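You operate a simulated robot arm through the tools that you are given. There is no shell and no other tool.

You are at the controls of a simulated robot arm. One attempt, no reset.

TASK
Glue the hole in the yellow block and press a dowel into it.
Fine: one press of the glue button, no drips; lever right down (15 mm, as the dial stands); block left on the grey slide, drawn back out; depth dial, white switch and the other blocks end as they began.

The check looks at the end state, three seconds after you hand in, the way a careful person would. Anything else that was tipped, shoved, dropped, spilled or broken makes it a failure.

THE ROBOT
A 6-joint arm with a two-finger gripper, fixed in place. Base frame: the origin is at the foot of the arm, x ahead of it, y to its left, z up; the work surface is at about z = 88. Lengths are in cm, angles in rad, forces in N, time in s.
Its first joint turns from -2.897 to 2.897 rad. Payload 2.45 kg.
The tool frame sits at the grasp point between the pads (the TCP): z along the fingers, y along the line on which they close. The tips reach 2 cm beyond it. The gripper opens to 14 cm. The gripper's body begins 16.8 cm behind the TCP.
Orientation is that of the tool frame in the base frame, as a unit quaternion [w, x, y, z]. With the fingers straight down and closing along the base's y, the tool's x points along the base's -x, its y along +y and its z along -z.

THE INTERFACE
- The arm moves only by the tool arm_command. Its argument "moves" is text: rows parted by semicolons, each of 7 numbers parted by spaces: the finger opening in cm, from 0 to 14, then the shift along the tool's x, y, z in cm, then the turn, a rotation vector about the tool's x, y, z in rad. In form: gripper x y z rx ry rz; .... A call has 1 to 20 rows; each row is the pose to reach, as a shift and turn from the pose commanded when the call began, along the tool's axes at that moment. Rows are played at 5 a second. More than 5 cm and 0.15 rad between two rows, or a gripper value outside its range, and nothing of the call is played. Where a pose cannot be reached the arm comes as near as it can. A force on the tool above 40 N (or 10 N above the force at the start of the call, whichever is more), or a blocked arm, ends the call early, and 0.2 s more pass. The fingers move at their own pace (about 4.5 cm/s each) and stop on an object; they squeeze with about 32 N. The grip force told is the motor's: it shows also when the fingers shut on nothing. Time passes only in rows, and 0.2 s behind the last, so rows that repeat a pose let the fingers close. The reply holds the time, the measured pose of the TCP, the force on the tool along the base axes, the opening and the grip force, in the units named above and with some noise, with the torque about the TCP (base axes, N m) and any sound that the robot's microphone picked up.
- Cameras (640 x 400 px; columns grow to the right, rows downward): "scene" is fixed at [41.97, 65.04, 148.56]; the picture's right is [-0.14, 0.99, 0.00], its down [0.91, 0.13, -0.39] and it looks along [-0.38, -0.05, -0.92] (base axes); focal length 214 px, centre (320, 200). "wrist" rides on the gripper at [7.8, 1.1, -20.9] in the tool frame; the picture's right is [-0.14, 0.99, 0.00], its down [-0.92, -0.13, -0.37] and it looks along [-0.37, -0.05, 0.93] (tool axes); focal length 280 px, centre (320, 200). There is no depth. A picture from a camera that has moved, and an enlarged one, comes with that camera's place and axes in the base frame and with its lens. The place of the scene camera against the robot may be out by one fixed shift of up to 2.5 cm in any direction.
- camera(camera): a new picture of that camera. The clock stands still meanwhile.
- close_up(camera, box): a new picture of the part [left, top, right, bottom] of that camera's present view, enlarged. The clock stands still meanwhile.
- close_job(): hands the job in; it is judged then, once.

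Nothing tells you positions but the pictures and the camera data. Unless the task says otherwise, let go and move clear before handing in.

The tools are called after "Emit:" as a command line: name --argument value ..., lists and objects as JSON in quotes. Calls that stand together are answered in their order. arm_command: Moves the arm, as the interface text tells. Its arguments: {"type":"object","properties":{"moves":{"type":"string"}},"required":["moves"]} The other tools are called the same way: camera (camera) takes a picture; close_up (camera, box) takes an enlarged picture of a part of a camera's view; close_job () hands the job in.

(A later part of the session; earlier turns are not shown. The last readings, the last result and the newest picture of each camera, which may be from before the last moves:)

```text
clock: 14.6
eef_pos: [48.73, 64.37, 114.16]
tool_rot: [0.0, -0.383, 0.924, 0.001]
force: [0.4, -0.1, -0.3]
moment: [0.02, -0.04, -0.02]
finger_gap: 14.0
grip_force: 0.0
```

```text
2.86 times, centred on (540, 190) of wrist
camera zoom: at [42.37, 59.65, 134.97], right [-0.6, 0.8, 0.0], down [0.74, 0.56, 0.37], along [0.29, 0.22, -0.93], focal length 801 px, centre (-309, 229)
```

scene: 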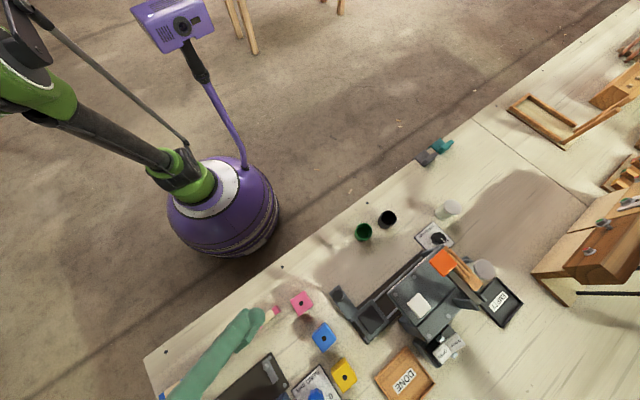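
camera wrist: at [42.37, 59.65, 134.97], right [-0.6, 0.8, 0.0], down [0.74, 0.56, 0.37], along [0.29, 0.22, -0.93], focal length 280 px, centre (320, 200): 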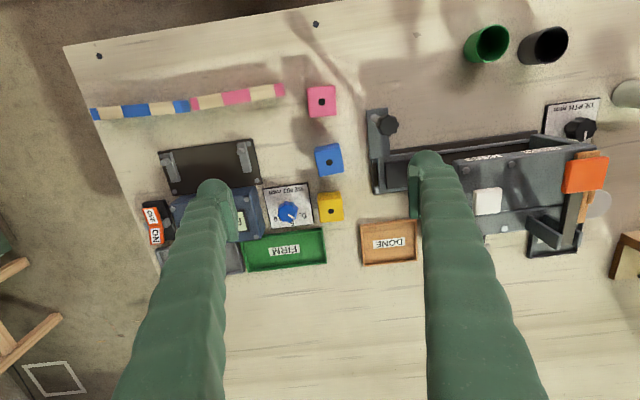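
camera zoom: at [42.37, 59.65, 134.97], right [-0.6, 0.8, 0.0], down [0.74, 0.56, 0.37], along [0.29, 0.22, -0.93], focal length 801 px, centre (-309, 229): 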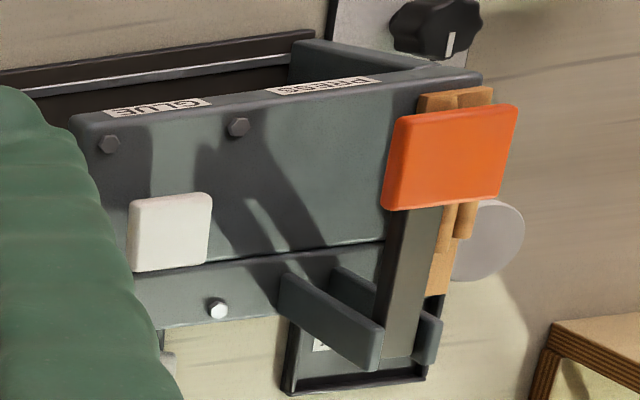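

The yellow block's hole is at about (56.8, 72.8) with its top near z=92, and it is turned about 2° off the bench axes. The overhang sits close to the carriage pad, so I'll grip the block front-to-back. I'm turning the tool 88° and moving above the block.

Emit:
arm_command --moves "10 -1.1 0 0.6 0 0 -0.14; 10 -2.1 0 1.2 0 0 -0.28; 10 -3.2 0 1.8 0 0 -0.42; 10 -4.2 0 2.4 0 0 -0.56; 10 -5.3 0 3.0 0 0 -0.70; 10 -6.3 0 3.6 0 0 -0.84; 10 -7.4 0.1 4.2 0 0 -0.98; 10 -8.4 0.1 4.8 0 0 -1.12; 10 -9.5 0.2 5.4 0 0 -1.26; 10 -10.5 0.2 6.2 0 0 -1.40; 10 -11.6 0.25 7 0 0 -1.536; 10 -11.6 0.25 7 0 0 -1.536"

Emit:
camera --camera "wrist"

Emit:
close_up --camera "wrist" --box '[240, 140, 400, 260]'

```text
clock: 17.2
eef_pos: [56.69, 72.74, 107.03]
tool_rot: [-0.001, 0.917, -0.398, -0.001]
force: [-0.5, 0.0, -0.1]
moment: [-0.02, -0.03, -0.02]
finger_gap: 10.02
grip_force: 0.1
```

```text
taken
camera wrist: at [61.2, 66.29, 127.96], right [-0.82, -0.58, 0.0], down [-0.54, 0.76, 0.37], along [-0.21, 0.3, -0.93], focal length 280 px, centre (320, 200)
```

wrist: 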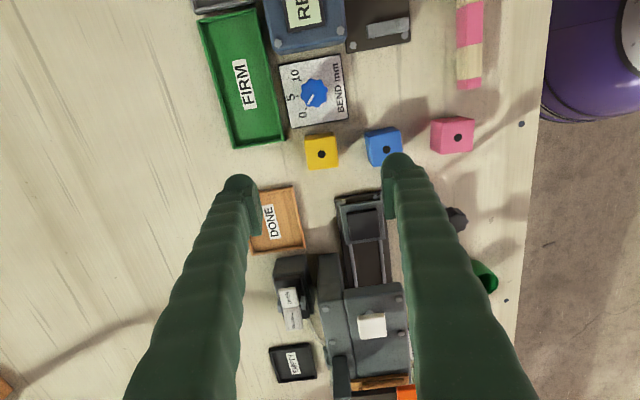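

```text
3.33 times, centred on (320, 200) of wrist
camera zoom: at [61.2, 66.29, 127.96], right [-0.82, -0.58, 0.0], down [-0.54, 0.76, 0.37], along [-0.21, 0.3, -0.93], focal length 935 px, centre (320, 200)
```

zoom: 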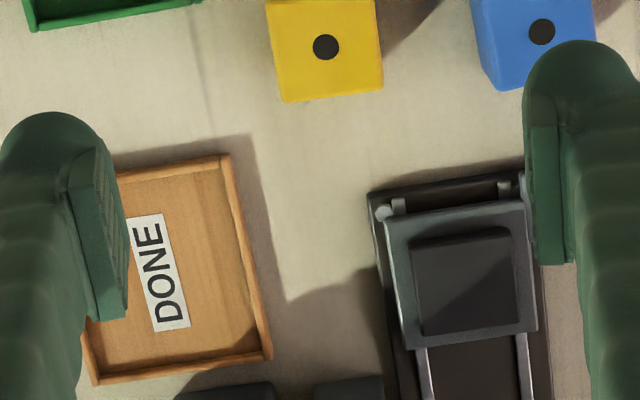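

The hole measures about (56.5, 72.6) from two views, almost directly below the tool. I'll descend to just above the block with a narrower opening and check alignment.

Emit:
arm_command --moves "8 0 0.12 2.5 0 0 0; 6.5 0 0.24 5 0 0 0; 6 0 0.24 7.5 0 0 0; 6 0 0.24 10 0 0 0; 6 0 0.24 10 0 0 0"

Emit:
camera --camera "wrist"

Emit:
close_up --camera "wrist" --box '[260, 100, 380, 220]'

Emit:
close_up --camera "scene" --box '[280, 310, 420, 400]'

```text
clock: 18.4
eef_pos: [56.49, 72.57, 97.07]
tool_rot: [0.0, 0.917, -0.398, -0.001]
force: [1.1, 0.6, -0.1]
moment: [0.0, 0.0, -0.01]
finger_gap: 6.0
grip_force: 0.1
```

```text
taken
camera wrist: at [60.98, 66.08, 117.95], right [-0.82, -0.57, 0.0], down [-0.53, 0.76, 0.37], along [-0.21, 0.3, -0.93], focal length 280 px, centre (320, 200)
```

wrist: 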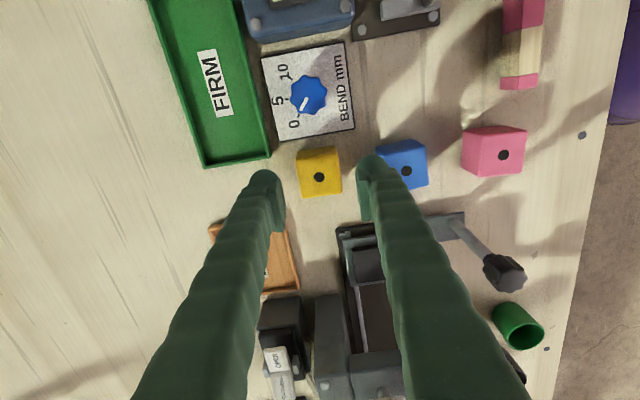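

```text
3.33 times, centred on (320, 160) of wrist
camera zoom: at [60.98, 66.08, 117.95], right [-0.82, -0.57, 0.0], down [-0.53, 0.76, 0.37], along [-0.21, 0.3, -0.93], focal length 935 px, centre (320, 333)
```

zoom: 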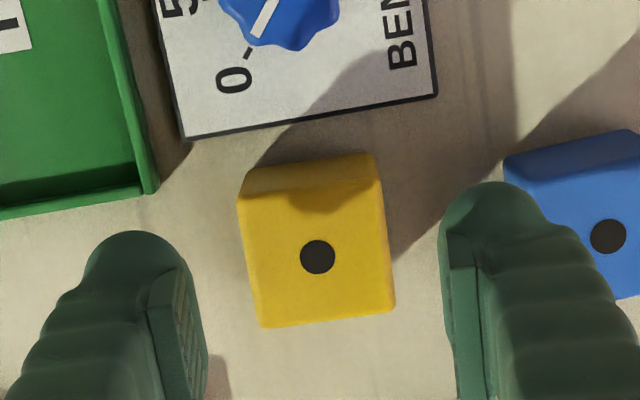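

```text
4.44 times, centred on (350, 355) of scene
camera zoom: at [41.97, 65.04, 148.56], right [-0.14, 0.99, 0.0], down [0.91, 0.13, -0.39], along [-0.38, -0.05, -0.92], focal length 953 px, centre (187, -489)
```

zoom: 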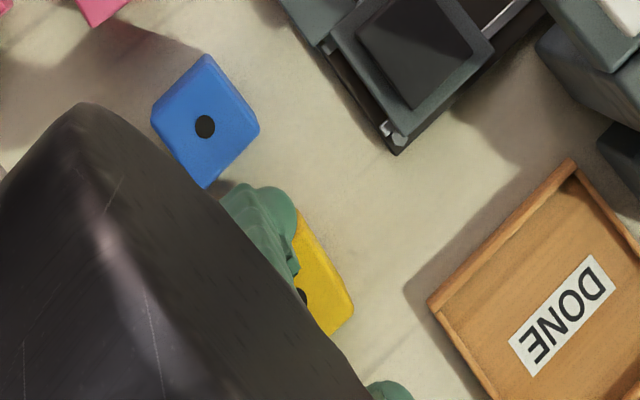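

The block sits centred between the open fingers and its rotation matches the tool. I'll go down to mid-block height and close the grip.

Emit:
arm_command --moves "6 0 0 2.5 0 0 0; 6 0 0 4.5 0 0 0; 6 0 0 5.8 0 0 0; 6 0 0 5.8 0 0 0; 3 0 0 5.8 0 0 0; 3 0 0 5.8 0 0 0; 3 0 0 5.8 0 0 0; 3 0 0 5.8 0 0 0"

Emit:
camera --camera "wrist"

```text
clock: 20.2
eef_pos: [56.56, 72.59, 91.26]
tool_rot: [-0.002, 0.917, -0.399, 0.0]
force: [-0.2, 0.9, 0.0]
moment: [0.01, -0.02, -0.01]
finger_gap: 4.04
grip_force: 32.2
```

```text
taken
camera wrist: at [61.02, 66.15, 112.15], right [-0.82, -0.57, 0.0], down [-0.53, 0.76, 0.37], along [-0.21, 0.3, -0.93], focal length 280 px, centre (320, 200)
```

wrist: 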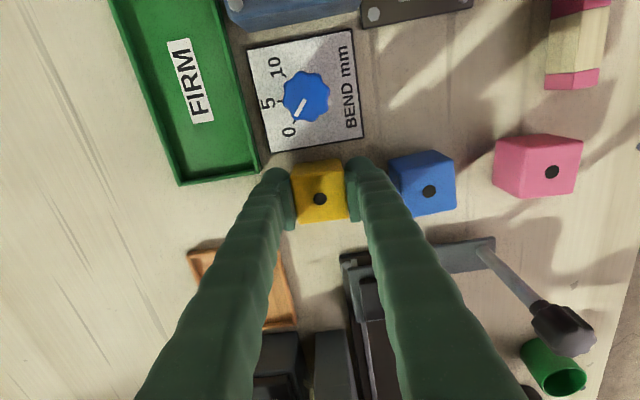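

The yellow block is gripped (4.04 cm wide, 32 N). I'll lift it and carry it to hover above the carriage pad, which I place near a=87, b=23.2, i.e. (45.1, 77.9).

Emit:
arm_command --moves "3 0 0 -3 0 0 0; 3 0 0 -7 0 0 0; 3 0 0 -11 0 0 0; 3 0 0 -14 0 0 0; 3 -2.9 1.2 -14.5 0 0 -0.01; 3 -5.9 2.4 -14.5 0 0 -0.02; 3 -8.8 3.6 -14.5 0 0 -0.03; 3 -11.71 4.75 -14.5 0 0 -0.033; 3 -11.71 4.75 -14.5 0 0 -0.033; 3 -11.71 4.75 -14.5 0 0 -0.033"

Emit:
camera --camera "wrist"

Emit:
close_up --camera "wrist" --box '[260, 120, 400, 240]'

Emit:
close_up --camera "scene" --box '[330, 250, 450, 350]'

```text
clock: 22.4
eef_pos: [44.98, 77.89, 105.84]
tool_rot: [-0.001, 0.924, -0.384, -0.001]
force: [-0.4, -0.4, -0.5]
moment: [0.01, 0.01, 0.0]
finger_gap: 4.06
grip_force: 32.1
```

```text
taken
camera wrist: at [49.75, 71.56, 126.65], right [-0.8, -0.6, 0.0], down [-0.56, 0.74, 0.37], along [-0.22, 0.3, -0.93], focal length 280 px, centre (320, 200)
```

wrist: 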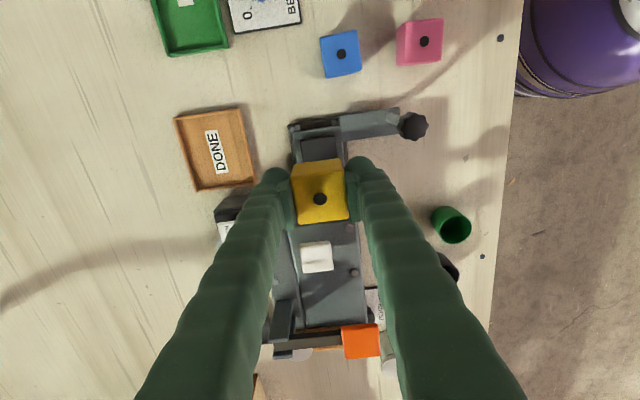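

```text
3.33 times, centred on (330, 180) of wrist
camera zoom: at [49.75, 71.56, 126.65], right [-0.8, -0.6, 0.0], down [-0.56, 0.74, 0.37], along [-0.22, 0.3, -0.93], focal length 935 px, centre (287, 267)
```

zoom: 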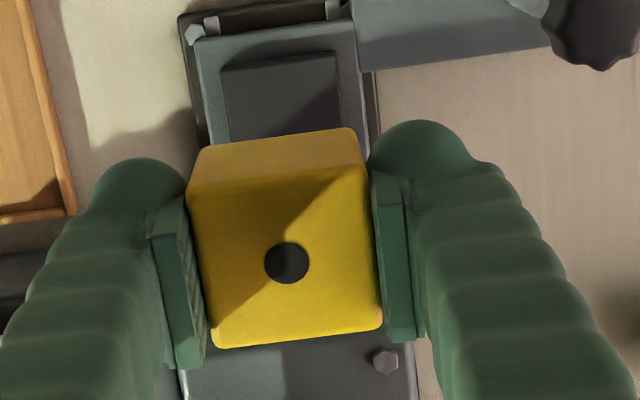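

```text
4.00 times, centred on (390, 300) of scene
camera zoom: at [41.97, 65.04, 148.56], right [-0.14, 0.99, 0.0], down [0.91, 0.13, -0.39], along [-0.38, -0.05, -0.92], focal length 858 px, centre (40, -200)
```

zoom: 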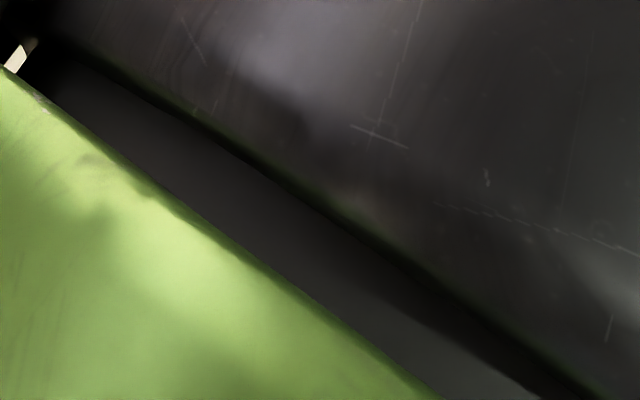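

The block is held level above the pad. I place the pad centre at about a=87.0, b=23.5 with its top near z=91. I'll lower the block in small steps and watch the contact force.

Emit:
arm_command --moves "3 -0.09 -0.06 2.5 0 0 0.008; 3 -0.18 -0.12 5 0 0 0.017; 3 -0.18 -0.12 7.5 0 0 0.017; 3 -0.18 -0.12 9 0 0 0.017; 3 -0.18 -0.12 10 0 0 0.017; 3 -0.18 -0.12 10.5 0 0 0.017; 3 -0.18 -0.12 10.5 0 0 0.017"

Emit:
camera --camera "wrist"

Emit:
close_up --camera "wrist" --box '[260, 120, 400, 240]'

```text
clock: 24.0
eef_pos: [45.14, 78.1, 95.3]
tool_rot: [-0.001, 0.92, -0.392, -0.001]
force: [0.3, 1.1, -0.9]
moment: [0.01, 0.01, -0.04]
finger_gap: 4.04
grip_force: 31.9
```

```text
taken
camera wrist: at [49.67, 71.74, 116.12], right [-0.81, -0.59, 0.0], down [-0.55, 0.75, 0.37], along [-0.22, 0.3, -0.93], focal length 280 px, centre (320, 200)
```

wrist: 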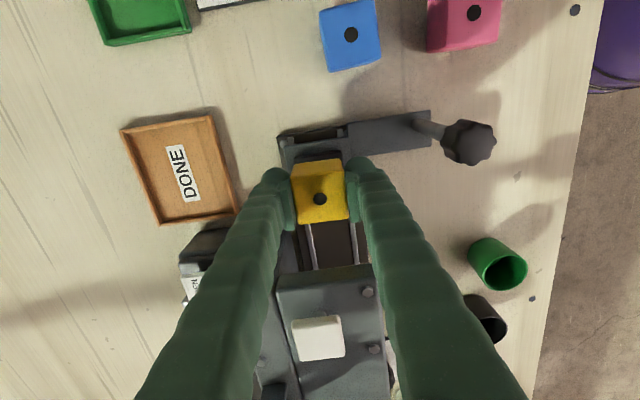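

```text
3.33 times, centred on (330, 180) of wrist
camera zoom: at [49.67, 71.74, 116.12], right [-0.81, -0.59, 0.0], down [-0.55, 0.75, 0.37], along [-0.22, 0.3, -0.93], focal length 935 px, centre (287, 267)
```

zoom: 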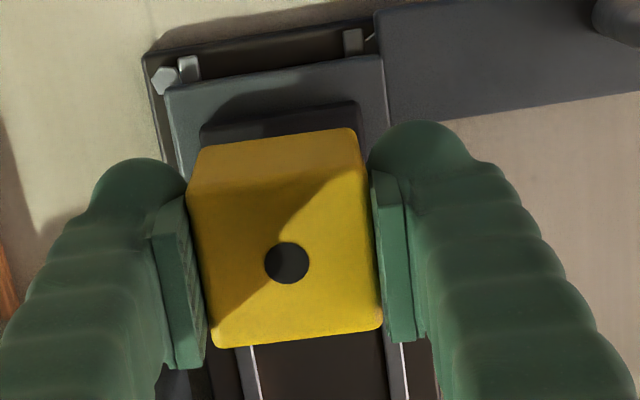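

The block hovers about 1 cm above the pad. I'll zoom to check its alignment against the pad edges before setting it down.

Emit:
close_up --camera "wrist" --box '[285, 140, 355, 185]'

Emit:
close_up --camera "wrist" --box '[275, 195, 375, 265]'

Emit:
close_up --camera "scene" --box '[330, 270, 430, 340]'

```text
8.89 times, centred on (320, 162) of wrist
camera zoom: at [49.67, 71.74, 116.12], right [-0.81, -0.59, 0.0], down [-0.55, 0.75, 0.37], along [-0.22, 0.3, -0.93], focal length 2492 px, centre (320, 533)
```

zoom: 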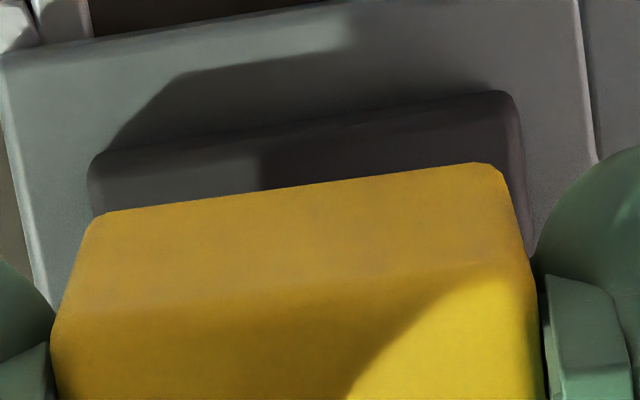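

```text
5.71 times, centred on (325, 230) of wrist
camera zoom: at [49.67, 71.74, 116.12], right [-0.81, -0.59, 0.0], down [-0.55, 0.75, 0.37], along [-0.22, 0.3, -0.93], focal length 1602 px, centre (291, 29)
```

zoom: 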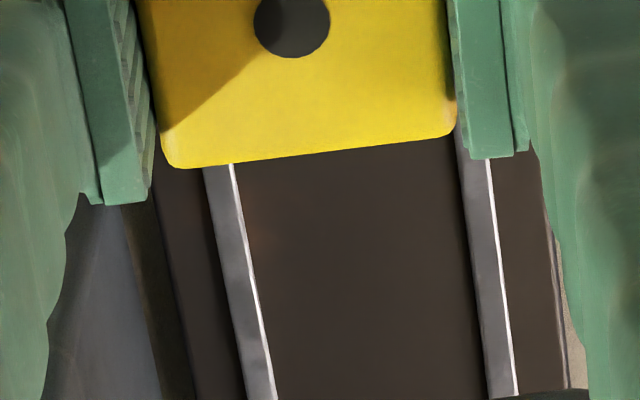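

```text
5.71 times, centred on (380, 305) of scene
camera zoom: at [41.97, 65.04, 148.56], right [-0.14, 0.99, 0.0], down [0.91, 0.13, -0.39], along [-0.38, -0.05, -0.92], focal length 1226 px, centre (-23, -400)
```

zoom: 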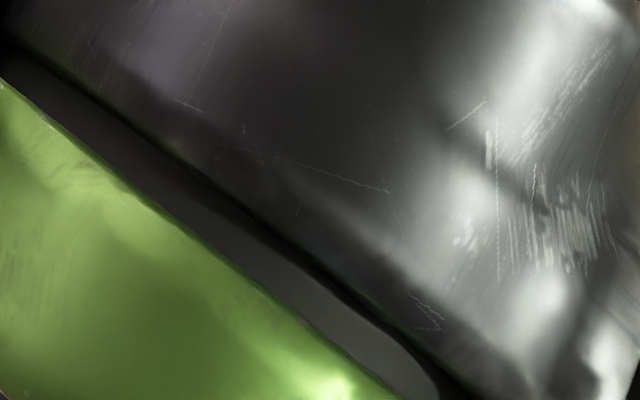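

The block matches the pad to within about 0.2 cm, with a tiny correction needed. I'll lower it gently toward contact.

Emit:
arm_command --moves "3 -0.1 0.1 0.4 0 0 0; 3 -0.1 0.1 0.7 0 0 0; 3 -0.1 0.1 0.9 0 0 0; 3 -0.1 0.1 0.9 0 0 0"

```text
clock: 25.0
eef_pos: [44.91, 78.18, 94.4]
tool_rot: [-0.001, 0.92, -0.392, -0.001]
force: [0.9, -0.9, -1.0]
moment: [-0.01, 0.02, -0.03]
finger_gap: 4.05
grip_force: 32.0
```

No contact yet at z=94.4. I'll continue down in small steps.

Emit:
arm_command --moves "3 0 0 0.1 0 0 0; 3 0 0 0.2 0 0 0; 3 0 0 0.3 0 0 0; 3 0 0 0.3 0 0 0"

```text
clock: 26.0
eef_pos: [44.79, 78.01, 94.16]
tool_rot: [-0.001, 0.92, -0.392, 0.0]
force: [1.4, 0.8, -0.5]
moment: [0.0, -0.01, 0.01]
finger_gap: 4.06
grip_force: 31.6
```

Still no contact force at z≈94.1. Lowering a little further.

Emit:
arm_command --moves "3 0 0 0.1 0 0 0; 3 0 0 0.2 0 0 0; 3 0 0 0.3 0 0 0; 3 0 0 0.3 0 0 0"

Emit:
close_up --camera "wrist" --box '[285, 140, 355, 185]'

```text
clock: 27.0
eef_pos: [44.82, 78.11, 93.87]
tool_rot: [0.0, 0.92, -0.392, 0.0]
force: [2.7, 5.9, 19.8]
moment: [0.13, -0.05, -0.01]
finger_gap: 4.05
grip_force: 31.7
```

```text
8.89 times, centred on (320, 162) of wrist
camera zoom: at [49.47, 71.7, 114.71], right [-0.81, -0.59, 0.0], down [-0.55, 0.75, 0.37], along [-0.22, 0.3, -0.93], focal length 2492 px, centre (320, 533)
```

zoom: 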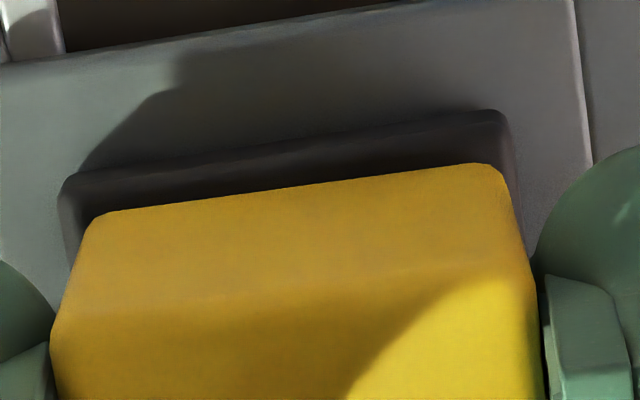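

Contact at about 20 N and the block sits centred on the pad. I'll ease off the pressure, open the fingers and rise straight up.

Emit:
arm_command --moves "3 0 0 -0.1 0 0 0; 3 0 0 -0.1 0 0 0; 5.6 0 0 -0.1 0 0 0; 5.6 0 0 -0.1 0 0 0; 5.6 0 0 -0.1 0 0 0; 5.6 0 0 -2 0 0 0; 5.6 0 0 -5 0 0 0; 5.6 0 0 -9 0 0 0; 5.6 0 0 -13 0 0 0; 5.6 0 0 -13 0 0 0"

Emit:
camera --camera "wrist"

Emit:
close_up --camera "wrist" --box '[270, 90, 400, 220]'

```text
clock: 29.2
eef_pos: [44.9, 78.02, 106.88]
tool_rot: [-0.001, 0.92, -0.391, 0.0]
force: [0.2, 0.0, -0.1]
moment: [0.0, 0.04, 0.0]
finger_gap: 5.61
grip_force: 0.1
```

```text
taken
camera wrist: at [49.49, 71.68, 127.71], right [-0.81, -0.59, 0.0], down [-0.55, 0.75, 0.37], along [-0.22, 0.3, -0.93], focal length 280 px, centre (320, 200)
```

wrist: 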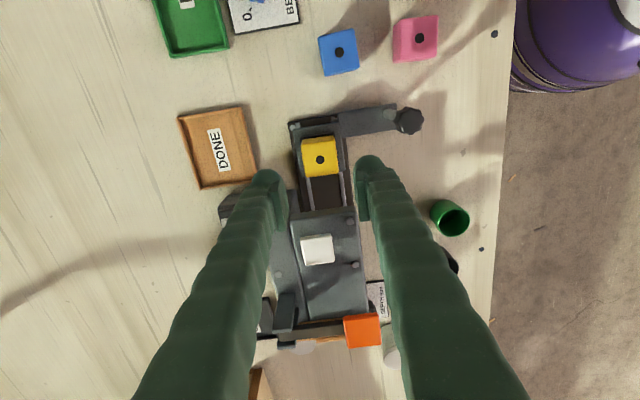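

```text
3.08 times, centred on (335, 155) of wrist
camera zoom: at [49.49, 71.68, 127.71], right [-0.81, -0.59, 0.0], down [-0.55, 0.75, 0.37], along [-0.22, 0.3, -0.93], focal length 863 px, centre (274, 338)
```

zoom: 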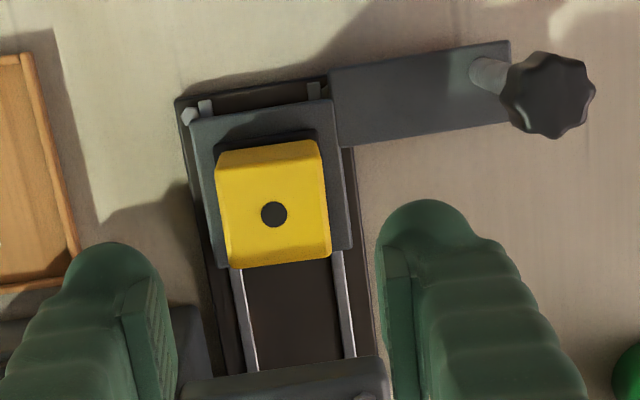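

The yellow block stands centred on the carriage pad. Next I'll turn the tool back to face the bench and hover above the black knob, at about (40.55, 69.0) with its top near z=99.7.

Emit:
arm_command --moves "5.6 0.3 0.85 -2.5 0 0 0.143; 5.6 0.6 1.7 -5 0 0 0.286; 5.6 0.94 2.55 -5 0 0 0.428; 5.6 1.25 3.4 -5 0 0 0.571; 5.6 1.57 4.26 -5 0 0 0.714; 5.6 1.88 5.1 -5 0 0 0.857; 5.6 2.19 5.96 -5 0 0 1.0; 5.6 2.5 6.8 -5 0 0 1.142; 5.6 2.8 7.67 -5 0 0 1.285; 5.6 3.13 8.52 -5 0 0 1.428; 5.6 3.45 9.37 -5 0 0 1.571; 5.6 3.45 9.37 -5 0 0 1.571"

Emit:
camera --camera "wrist"

Emit:
close_up --camera "wrist" --box '[250, 120, 400, 240]'

```text
clock: 31.8
eef_pos: [40.54, 69.15, 111.82]
tool_rot: [0.0, -0.374, 0.928, 0.001]
force: [1.1, -0.3, 0.4]
moment: [0.0, 0.03, 0.01]
finger_gap: 5.6
grip_force: 0.1
```

```text
taken
camera wrist: at [34.11, 64.46, 132.66], right [-0.59, 0.81, 0.0], down [0.75, 0.54, 0.37], along [0.3, 0.22, -0.93], focal length 280 px, centre (320, 200)
```

wrist: 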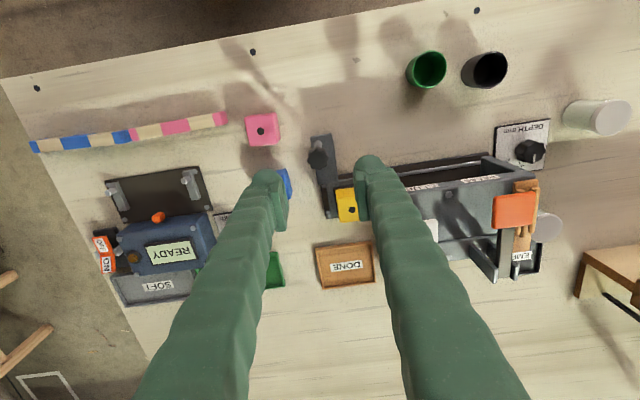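

```text
3.33 times, centred on (325, 180) of wrist
camera zoom: at [34.11, 64.46, 132.66], right [-0.59, 0.81, 0.0], down [0.75, 0.54, 0.37], along [0.3, 0.22, -0.93], focal length 935 px, centre (303, 267)
```

zoom: 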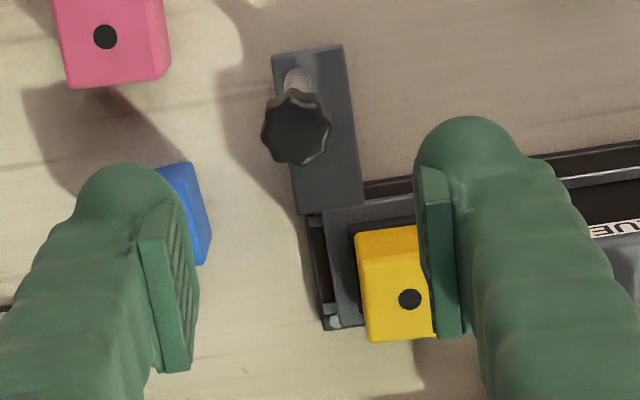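

The knob is almost directly under the tool. I'll lower over it and close gently on it.

Emit:
arm_command --moves "5.6 -0.05 -0.2 4 0 0 0; 5.6 -0.05 -0.2 8 0 0 0; 5.6 -0.05 -0.2 11 0 0 0; 5.6 -0.05 -0.2 13.2 0 0 0; 5.6 -0.05 -0.2 13.2 0 0 0"

Emit:
camera --camera "wrist"

Emit:
close_up --camera "wrist" --box '[250, 120, 450, 270]'

```text
clock: 33.0
eef_pos: [40.74, 69.0, 98.54]
tool_rot: [0.0, -0.373, 0.928, 0.001]
force: [-0.2, 0.7, 0.5]
moment: [-0.01, 0.0, -0.02]
finger_gap: 5.6
grip_force: 0.0
```

```text
taken
camera wrist: at [34.33, 64.39, 119.41], right [-0.59, 0.81, 0.0], down [0.75, 0.55, 0.37], along [0.3, 0.22, -0.93], focal length 280 px, centre (320, 200)
```

wrist: 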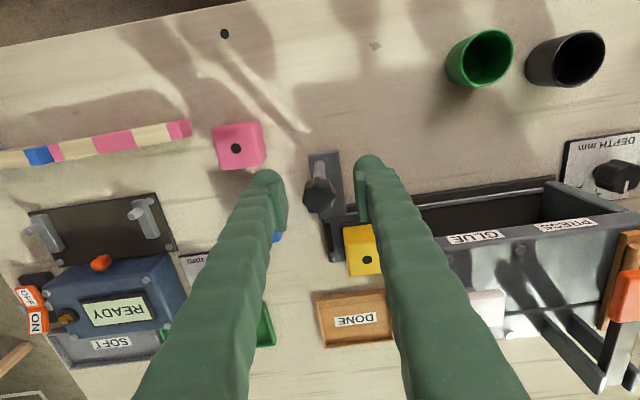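

```text
2.67 times, centred on (350, 195) of wrist
camera zoom: at [34.33, 64.39, 119.41], right [-0.59, 0.81, 0.0], down [0.75, 0.55, 0.37], along [0.3, 0.22, -0.93], focal length 748 px, centre (240, 213)
```

zoom: 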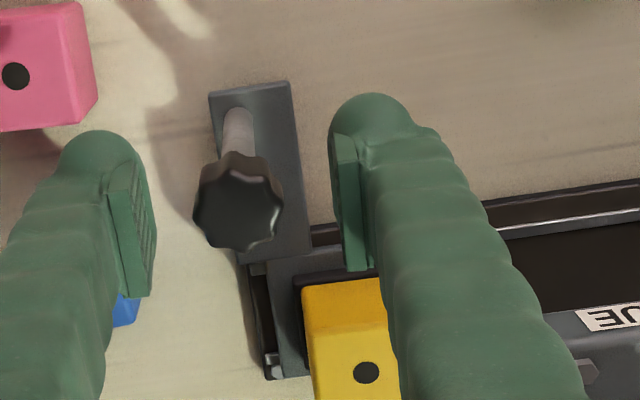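

The knob is centred between the fingers. Closing on it.

Emit:
arm_command --moves "4 0 0 0 0 0 0; 2 0 0 0 0 0 0; 2 0 0 0 0 0 0; 2 0 0 0 0 0 0; 2 0 0 0 0 0 0"

Emit:
close_up --camera "wrist" --box '[250, 120, 450, 270]'

```text
clock: 34.2
eef_pos: [40.82, 69.12, 98.59]
tool_rot: [0.0, -0.374, 0.927, 0.002]
force: [0.5, -1.1, -1.7]
moment: [0.0, 0.01, -0.03]
finger_gap: 2.13
grip_force: 3.2
```

```text
2.67 times, centred on (350, 195) of wrist
camera zoom: at [34.33, 64.4, 119.43], right [-0.59, 0.81, 0.0], down [0.75, 0.55, 0.37], along [0.3, 0.22, -0.93], focal length 748 px, centre (240, 213)
```

zoom: 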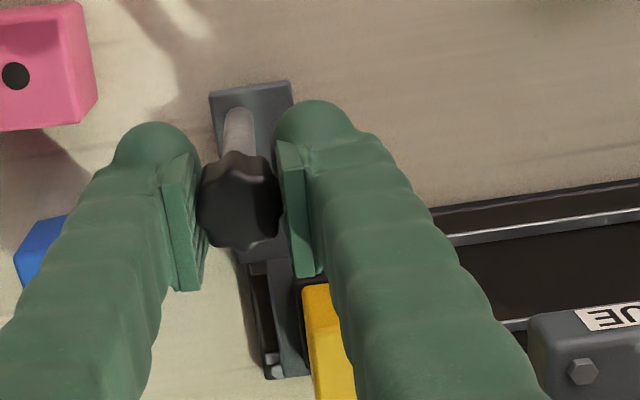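

I have a light hold on the knob. I'll firm the grip and test by moving 1.5 cm to the left along the slide, watching forces.

Emit:
arm_command --moves "1 0 0 0 0 0 0; 1 0 0 0 0 0 0; 1 0 0.4 0 0 0 0; 1 0 0.8 0 0 0 0; 1 0 1.2 0 0 0 0; 1 0 1.5 0 0 0 0; 1 0 1.5 0 0 0 0"

Emit:
camera --camera "wrist"

```text
clock: 35.8
eef_pos: [39.59, 70.17, 98.48]
tool_rot: [0.0, -0.373, 0.928, 0.001]
force: [0.4, -1.3, -9.7]
moment: [-0.01, 0.0, -0.13]
finger_gap: 2.06
grip_force: 45.5
```

```text
taken
camera wrist: at [33.25, 65.49, 119.42], right [-0.59, 0.81, 0.0], down [0.75, 0.55, 0.37], along [0.3, 0.22, -0.93], focal length 280 px, centre (320, 200)
```

wrist: 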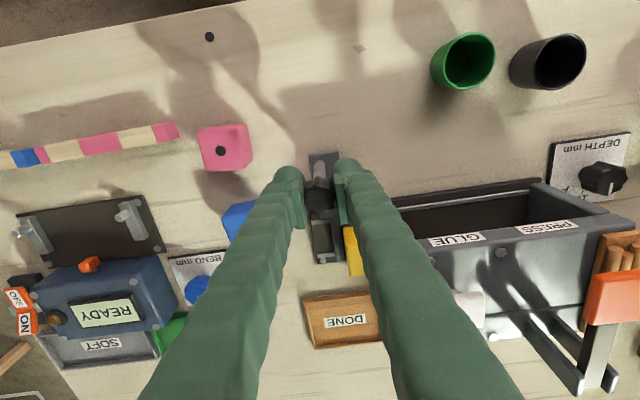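

The carriage follows freely (almost no drag). I'll move another 5.5 cm slowly, then check the block against the nozzle.

Emit:
arm_command --moves "1 0 0.3 0 0 0 0; 1 0 0.8 0 0 0 0; 1 0 1.3 0 0 0 0; 1 0 1.8 0 0 0 0; 1 0 2.3 0 0 0 0; 1 0 2.8 0 0 0 0; 1 0 3.3 0 0 0 0; 1 0 3.8 0 0 0 0; 1 0 4.3 0 0 0 0; 1 0 4.8 0 0 0 0; 1 0 5.2 0 0 0 0; 1 0 5.5 0 0 0 0; 1 0 5.5 0 0 0 0"

Emit:
camera --camera "wrist"

```text
clock: 37.5
eef_pos: [37.36, 72.59, 98.57]
tool_rot: [0.0, -0.374, 0.928, -0.001]
force: [-4.6, -5.1, -7.7]
moment: [0.17, -0.25, 0.15]
finger_gap: 2.04
grip_force: 45.1
stopped in row 8: the force on the tool passed its limit at 41 N (the readings are from after the stop); the commanded pose is now the measured one
```

```text
taken
camera wrist: at [30.96, 67.82, 119.43], right [-0.59, 0.81, 0.0], down [0.75, 0.55, 0.37], along [0.3, 0.22, -0.93], focal length 280 px, centre (320, 200)
```

wrist: 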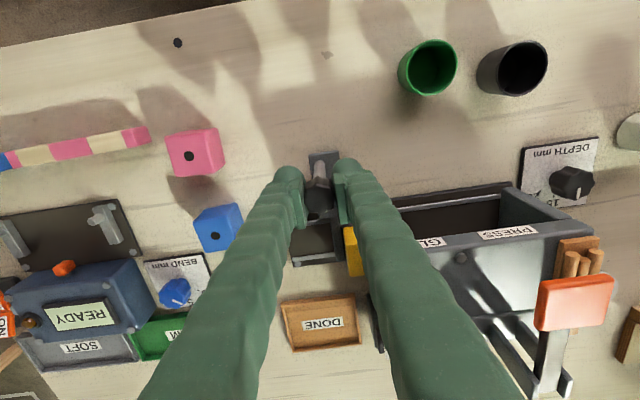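

The move stopped at about 4.9 cm of total travel when the force passed its limit. I'll look for what blocked it before doing anything else.

Emit:
close_up --camera "wrist" --box '[270, 140, 450, 280]'

Emit:
camera --camera "scene"

Emit:
close_up --camera "scene" --box '[320, 250, 440, 340]'

```text
2.86 times, centred on (360, 210) of wrist
camera zoom: at [30.96, 67.82, 119.43], right [-0.59, 0.81, 0.0], down [0.75, 0.55, 0.37], along [0.3, 0.22, -0.93], focal length 801 px, centre (206, 171)
```

zoom: 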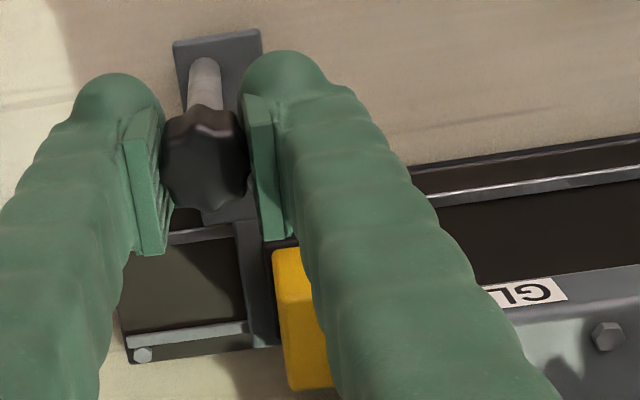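

```text
taken
```

scene: 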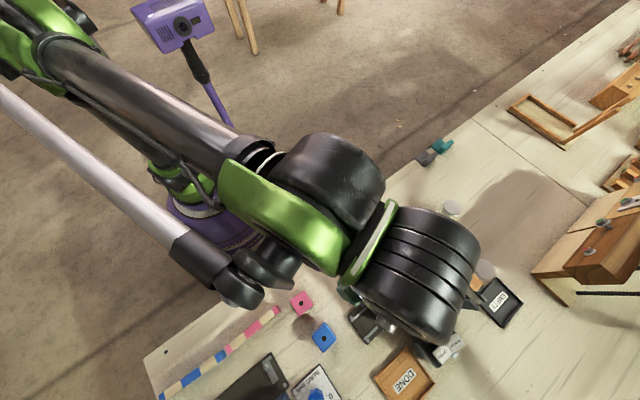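

```text
4.44 times, centred on (380, 295) of scene
camera zoom: at [41.97, 65.04, 148.56], right [-0.14, 0.99, 0.0], down [0.91, 0.13, -0.39], along [-0.38, -0.05, -0.92], focal length 953 px, centre (53, -222)
```

zoom: 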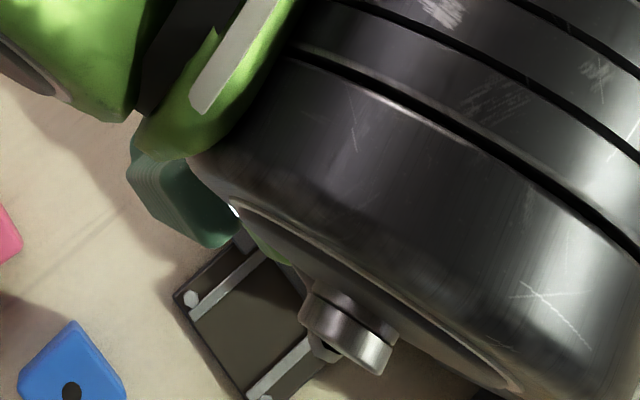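

The residual force points back toward me, suggesting sideways binding: my path likely isn't quite parallel to the rails while clamping the knob. I'll loosen the fingers to a loose cage so they only push along the slide.

Emit:
arm_command --moves "2.7 0 0 0 0 0 0; 2.7 0 0 0 0 0 0; 2.7 0 0 0 0 0 0"

Emit:
close_up --camera "wrist" --box '[270, 140, 450, 280]'

```text
clock: 38.2
eef_pos: [37.34, 72.43, 98.53]
tool_rot: [0.0, -0.374, 0.927, 0.0]
force: [-0.5, 0.4, 0.0]
moment: [-0.02, 0.04, -0.04]
finger_gap: 2.68
grip_force: 0.1
```

```text
2.86 times, centred on (360, 210) of wrist
camera zoom: at [30.95, 67.84, 119.46], right [-0.59, 0.81, 0.0], down [0.75, 0.55, 0.37], along [0.3, 0.22, -0.93], focal length 801 px, centre (206, 171)
```

zoom: 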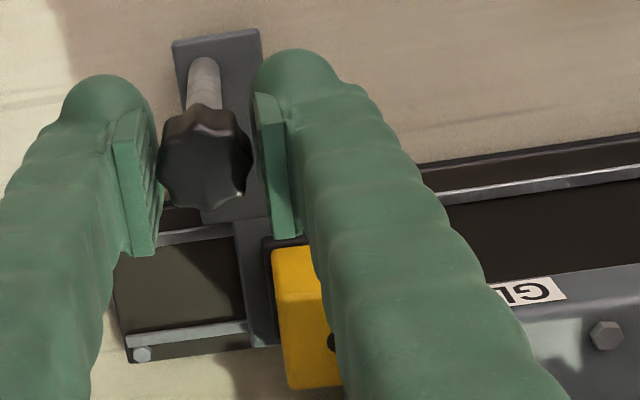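

With the fingers loosened, all forces vanish, so it was binding from the clamp. I'll push gently with the loose cage and watch the force.

Emit:
arm_command --moves "2.7 0 0.3 0 0 0 0; 2.7 0 0.6 0 0 0 0; 2.7 0.01 0.9 0 0 0 0; 2.7 0.01 1.2 0 0 0 0; 2.7 0.01 1.2 0 0 0 0"

Emit:
close_up --camera "wrist" --box '[270, 140, 450, 280]'

```text
clock: 39.5
eef_pos: [36.45, 73.34, 98.64]
tool_rot: [0.0, -0.375, 0.927, 0.0]
force: [-0.5, 0.1, -0.2]
moment: [0.03, 0.02, -0.03]
finger_gap: 2.73
grip_force: 0.2
```

```text
2.86 times, centred on (360, 210) of wrist
camera zoom: at [30.09, 68.67, 119.46], right [-0.59, 0.81, 0.0], down [0.75, 0.55, 0.37], along [0.3, 0.22, -0.93], focal length 801 px, centre (206, 171)
```

zoom: 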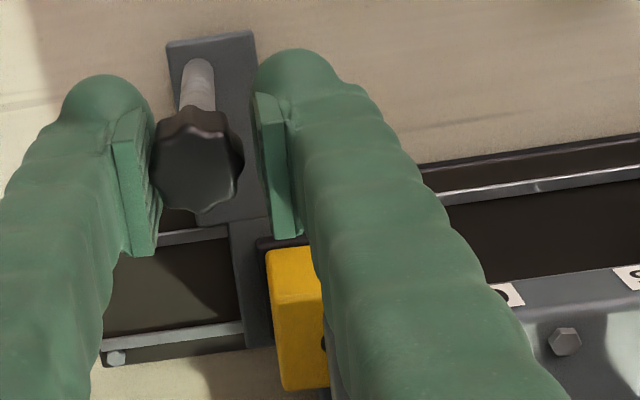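

Now the carriage moves freely with zero force. I'll push another 1.6 cm, then lift away and check alignment with the nozzle from a low frontal view.

Emit:
arm_command --moves "2.7 0 0.3 0 0 0 0; 2.7 0.01 0.7 0 0 0 0; 2.7 0.01 1.1 0 0 0 0; 2.7 0.02 1.4 0 0 0 0; 2.7 0.02 1.6 0 0 0 0; 2.7 0.02 1.6 0 0 0 0; 2.9 0.02 1.45 0 0 0 0; 3.2 0.02 1.45 0 0 0 0; 3.2 0.02 1.45 -2 0 0 0; 3.2 0.02 1.45 -6 0 0 0; 3.2 0.02 1.45 -10 0 0 0; 3.2 0.02 1.45 -10 0 0 0"

Emit:
camera --camera "wrist"

```text
clock: 42.0
eef_pos: [35.52, 74.33, 108.64]
tool_rot: [0.0, -0.374, 0.928, 0.001]
force: [-0.4, -0.4, -0.6]
moment: [-0.01, 0.04, 0.0]
finger_gap: 3.2
grip_force: 0.0
```

```text
taken
camera wrist: at [29.13, 69.77, 129.52], right [-0.59, 0.81, 0.0], down [0.75, 0.55, 0.37], along [0.3, 0.22, -0.93], focal length 280 px, centre (320, 200)
```

wrist: 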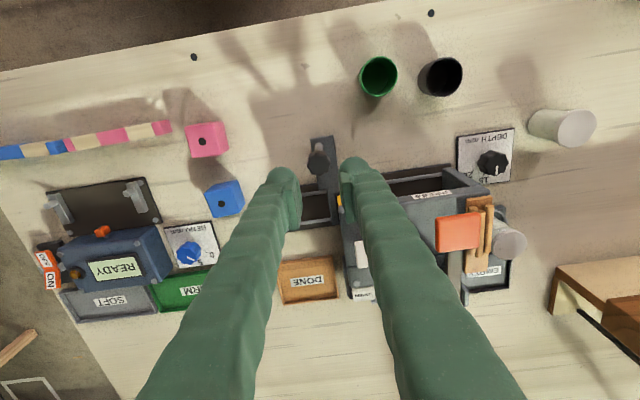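

The carriage is at roughly 7.4 cm of travel. I'll back off and tilt for the low frontal view to compare block and nozzle positions.

Emit:
arm_command --moves "6 4.5 1 -1 0 -0.14 0; 9 9 2 -1 0 -0.28 0; 12 13.5 3 -1 0 -0.42 0; 14 17 4 0 0 -0.56 0; 14 18.8 5.1 1.5 0 -0.70 0; 14 18.8 5.1 3 0 -0.84 0; 14 18.8 5.1 4.5 0 -0.98 0; 14 18.8 5.1 6 0 -1.12 0; 14 18.8 5.1 7.3 0 -1.26 0; 14 18.8 5.1 8.6 0 -1.40 0; 14 18.8 5.1 8.6 0 -1.40 0"

Emit:
camera --camera "wrist"

Emit:
close_up --camera "wrist" --box '[250, 60, 410, 160]'

```text
clock: 44.5
eef_pos: [18.36, 65.02, 100.0]
tool_rot: [0.598, -0.284, 0.71, 0.24]
force: [0.0, -0.4, 0.1]
moment: [-0.01, -0.02, -0.03]
finger_gap: 14.01
grip_force: 0.0
```

```text
taken
camera wrist: at [1.81, 50.58, 95.8], right [-0.67, 0.73, 0.14], down [-0.06, -0.24, 0.97], along [0.74, 0.64, 0.2], focal length 280 px, centre (320, 200)
```

wrist: 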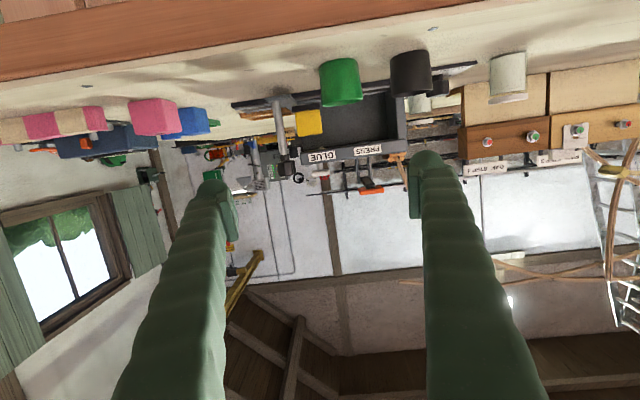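

```text
4.00 times, centred on (330, 110) of wrist
camera zoom: at [1.81, 50.58, 95.8], right [-0.67, 0.73, 0.14], down [-0.06, -0.24, 0.97], along [0.74, 0.64, 0.2], focal length 1122 px, centre (280, 560)
```

zoom: 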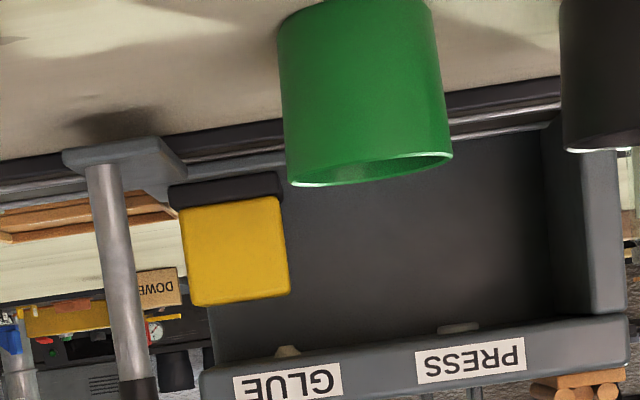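

The block's centre is about 1.45 cm short of the nozzle. I'll return above the knob to take a light hold and move it by that amount.

Emit:
arm_command --moves "14 -2.17 0 -0.37 0 0.14 0; 14 -4.3 0 -0.75 0 0.28 0; 14 -6.5 0 -1.12 0 0.42 0; 14 -8.47 0 -1.46 0 0.56 0; 12 -9.1 -1.07 2.19 0 0.70 0; 10 -9.73 -2.14 5.84 0 0.84 0; 8 -10.36 -3.2 9.49 0 0.98 0; 6 -10.99 -4.3 13.14 0 1.12 0; 5.6 -11.62 -5.36 16.79 0 1.26 0; 5.6 -11.62 -5.36 16.79 0 1.40 0; 5.6 -11.62 -5.36 16.79 0 1.40 0"

Emit:
close_up --camera "wrist" --box '[280, 120, 360, 200]'

Emit:
camera --camera "wrist"

```text
clock: 46.9
eef_pos: [35.45, 73.9, 108.63]
tool_rot: [-0.001, -0.374, 0.927, 0.0]
force: [0.4, -0.9, -0.6]
moment: [0.0, -0.03, 0.06]
finger_gap: 5.59
grip_force: 0.0
```

```text
5.00 times, centred on (320, 160) of wrist
camera zoom: at [29.08, 69.21, 129.43], right [-0.59, 0.81, 0.0], down [0.75, 0.55, 0.37], along [0.3, 0.22, -0.93], focal length 1402 px, centre (320, 400)
```

zoom: 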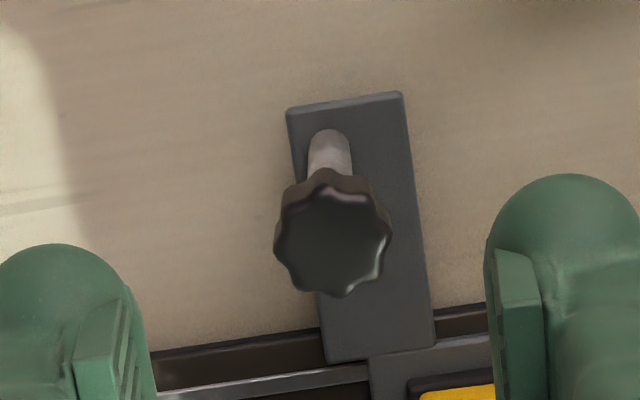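

```text
taken
camera wrist: at [29.08, 69.21, 129.43], right [-0.59, 0.81, 0.0], down [0.75, 0.55, 0.37], along [0.3, 0.22, -0.93], focal length 280 px, centre (320, 200)
```

wrist: 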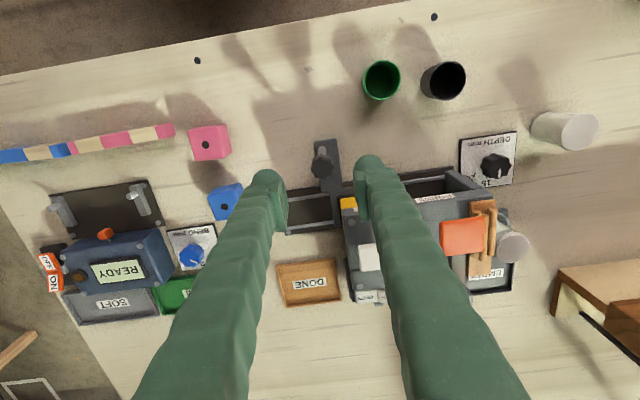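

The knob is slightly ahead-left of the tool. I'll lower over it, take a light hold, and move the carriage 1.45 cm further.

Emit:
arm_command --moves "5 -0.24 0.12 3 0 0 0; 5 -0.48 0.24 6 0 0 0; 5 -0.48 0.24 8.5 0 0 0; 5 -0.48 0.24 10.1 0 0 0; 5 -0.48 0.24 10.1 0 0 0; 3 -0.48 0.24 10.1 0 0 0; 2.0 -0.48 0.24 10.1 0 0 0; 2.0 -0.48 0.24 10.1 0 0 0; 2.0 -0.48 0.24 10.1 0 0 0"

Emit:
close_up --camera "wrist" --box '[270, 140, 450, 280]'

```text
clock: 48.9
eef_pos: [35.73, 74.49, 98.41]
tool_rot: [0.0, -0.374, 0.927, -0.001]
force: [-0.1, -0.4, -1.4]
moment: [-0.03, -0.03, 0.02]
finger_gap: 2.14
grip_force: 1.3
```

```text
2.86 times, centred on (360, 210) of wrist
camera zoom: at [29.29, 69.78, 119.32], right [-0.59, 0.81, 0.0], down [0.75, 0.55, 0.37], along [0.3, 0.22, -0.93], focal length 801 px, centre (206, 171)
```

zoom: 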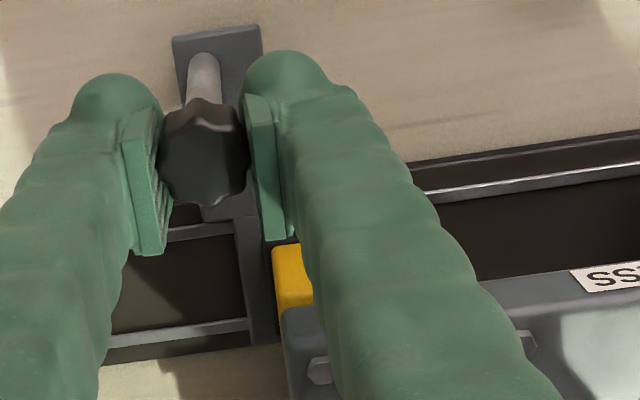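

Light hold is good (1.3 N). Moving the carriage 1.45 cm along the slide, then releasing and rising.

Emit:
arm_command --moves "2.0 0 0.3 0 0 0 0; 2.0 0 0.6 0 0 0 0; 2.0 0.01 0.9 0 0 0 0; 2.0 0.01 1.2 0 0 0 0; 2.0 0.02 1.45 0 0 0 0; 2.0 0.02 1.45 0 0 0 0; 2.0 0.02 1.45 0 0 0 0"

```text
clock: 50.5
eef_pos: [34.57, 75.57, 98.5]
tool_rot: [0.0, -0.374, 0.928, 0.0]
force: [0.0, 0.4, -1.0]
moment: [0.0, 0.0, -0.02]
finger_gap: 2.11
grip_force: 0.4
```

Moved freely. Now I'll release, rise and back away to the low frontal view to verify alignment.

Emit:
arm_command --moves "3.4 0 0 0 0 0 0; 3.6 0 0 0 0 0 0; 3.6 0 0 -3 0 0 0; 3.6 0 0 -7 0 0 0; 5 0 0 -10.1 0 0 0; 6 4.5 1 -10.5 0 -0.14 0; 9 9 2 -10.5 0 -0.28 0; 12 13.5 3 -10.5 0 -0.42 0; 14 17 4 -9.5 0 -0.56 0; 14 18.8 4.5 -8 0 -0.70 0; 14 18.8 4.5 -6.5 0 -0.84 0; 14 18.8 4.5 -5 0 -0.98 0; 14 18.8 4.5 -3.5 0 -1.12 0; 14 18.8 4.5 -2.2 0 -1.26 0; 14 18.8 4.5 -1.5 0 -1.40 0; 14 18.8 4.5 -1.5 0 -1.40 0"

Emit:
camera --camera "wrist"

Emit:
close_up --camera "wrist" --box '[250, 60, 410, 160]'

```text
clock: 53.9
eef_pos: [17.87, 65.64, 99.99]
tool_rot: [0.598, -0.287, 0.708, 0.243]
force: [0.6, 0.8, 0.4]
moment: [-0.01, 0.01, -0.03]
finger_gap: 14.0
grip_force: 0.0
```

```text
taken
camera wrist: at [1.3, 51.26, 95.82], right [-0.67, 0.73, 0.14], down [-0.06, -0.24, 0.97], along [0.74, 0.64, 0.2], focal length 280 px, centre (320, 200)
```

wrist: 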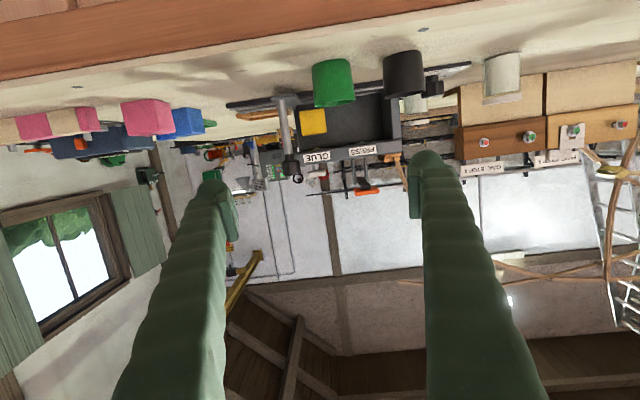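

```text
4.00 times, centred on (330, 110) of wrist
camera zoom: at [1.3, 51.26, 95.82], right [-0.67, 0.73, 0.14], down [-0.06, -0.24, 0.97], along [0.74, 0.64, 0.2], focal length 1122 px, centre (280, 560)
```

zoom: 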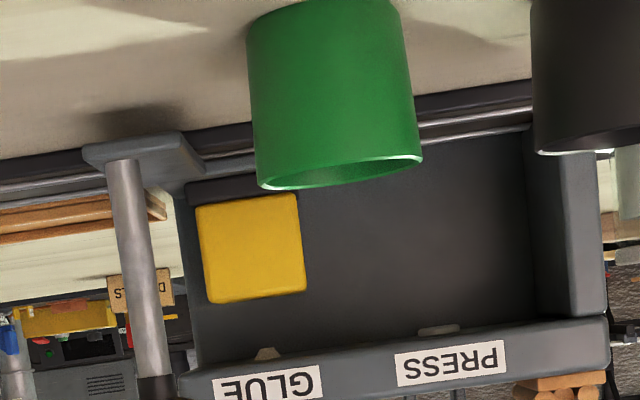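

Block centre and nozzle now line up to about 0.1 cm. Next is the glue button: I'll go above it (about (39.7, 84.4), top near z=102) with the tool vertical and take a precise look.

Emit:
arm_command --moves "14 -3.2 0 -0.55 0 0.14 0; 14 -6.4 0 -1.1 0 0.28 0; 14 -9.6 0 -1.66 0 0.42 0; 14 -12.81 0 -2.21 0 0.56 0; 14 -13.5 -0.25 1.83 0 0.70 0; 14 -14.2 -0.5 5.9 0 0.84 0; 14 -14.9 -0.75 9.9 0 0.98 0; 14 -15.6 -1.0 14 0 1.12 0; 14 -16.3 -1.25 18 0 1.26 0; 14 -17.0 -1.5 22 0 1.40 0; 14 -17.7 -1.74 26.1 0 1.40 0; 14 -17.7 -1.74 26.1 0 1.40 0"

Emit:
camera --camera "wrist"

Emit:
close_up --camera "wrist" --box '[250, 120, 410, 250]'

```text
clock: 56.5
eef_pos: [40.03, 84.31, 113.0]
tool_rot: [0.0, -0.374, 0.927, 0.001]
force: [0.2, 1.1, -0.7]
moment: [-0.14, 0.07, 0.02]
finger_gap: 13.98
grip_force: 0.0
```

```text
taken
camera wrist: at [33.67, 79.66, 133.84], right [-0.59, 0.81, 0.0], down [0.75, 0.55, 0.37], along [0.3, 0.22, -0.93], focal length 280 px, centre (320, 200)
```

wrist: 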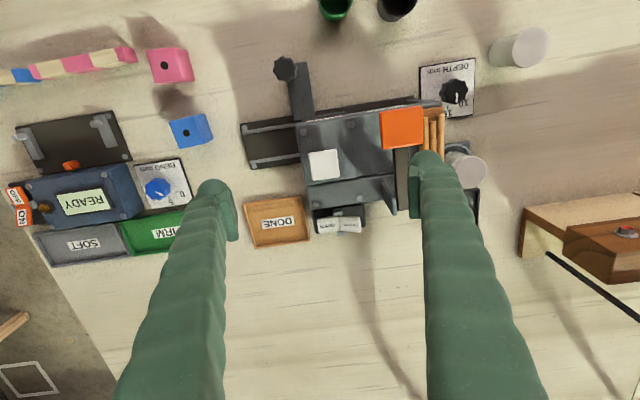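

```text
3.08 times, centred on (330, 185) of wrist
camera zoom: at [33.67, 79.66, 133.84], right [-0.59, 0.81, 0.0], down [0.75, 0.55, 0.37], along [0.3, 0.22, -0.93], focal length 863 px, centre (289, 246)
```

zoom: 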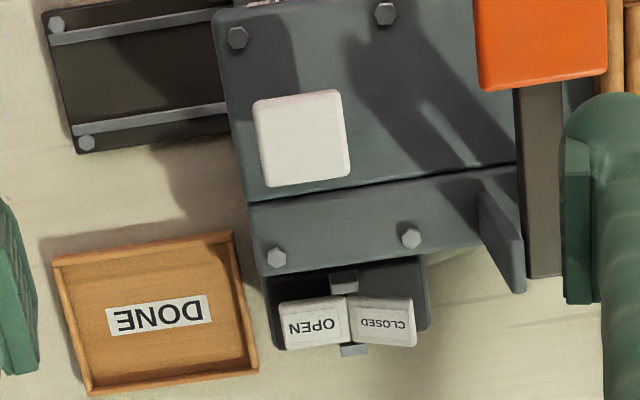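

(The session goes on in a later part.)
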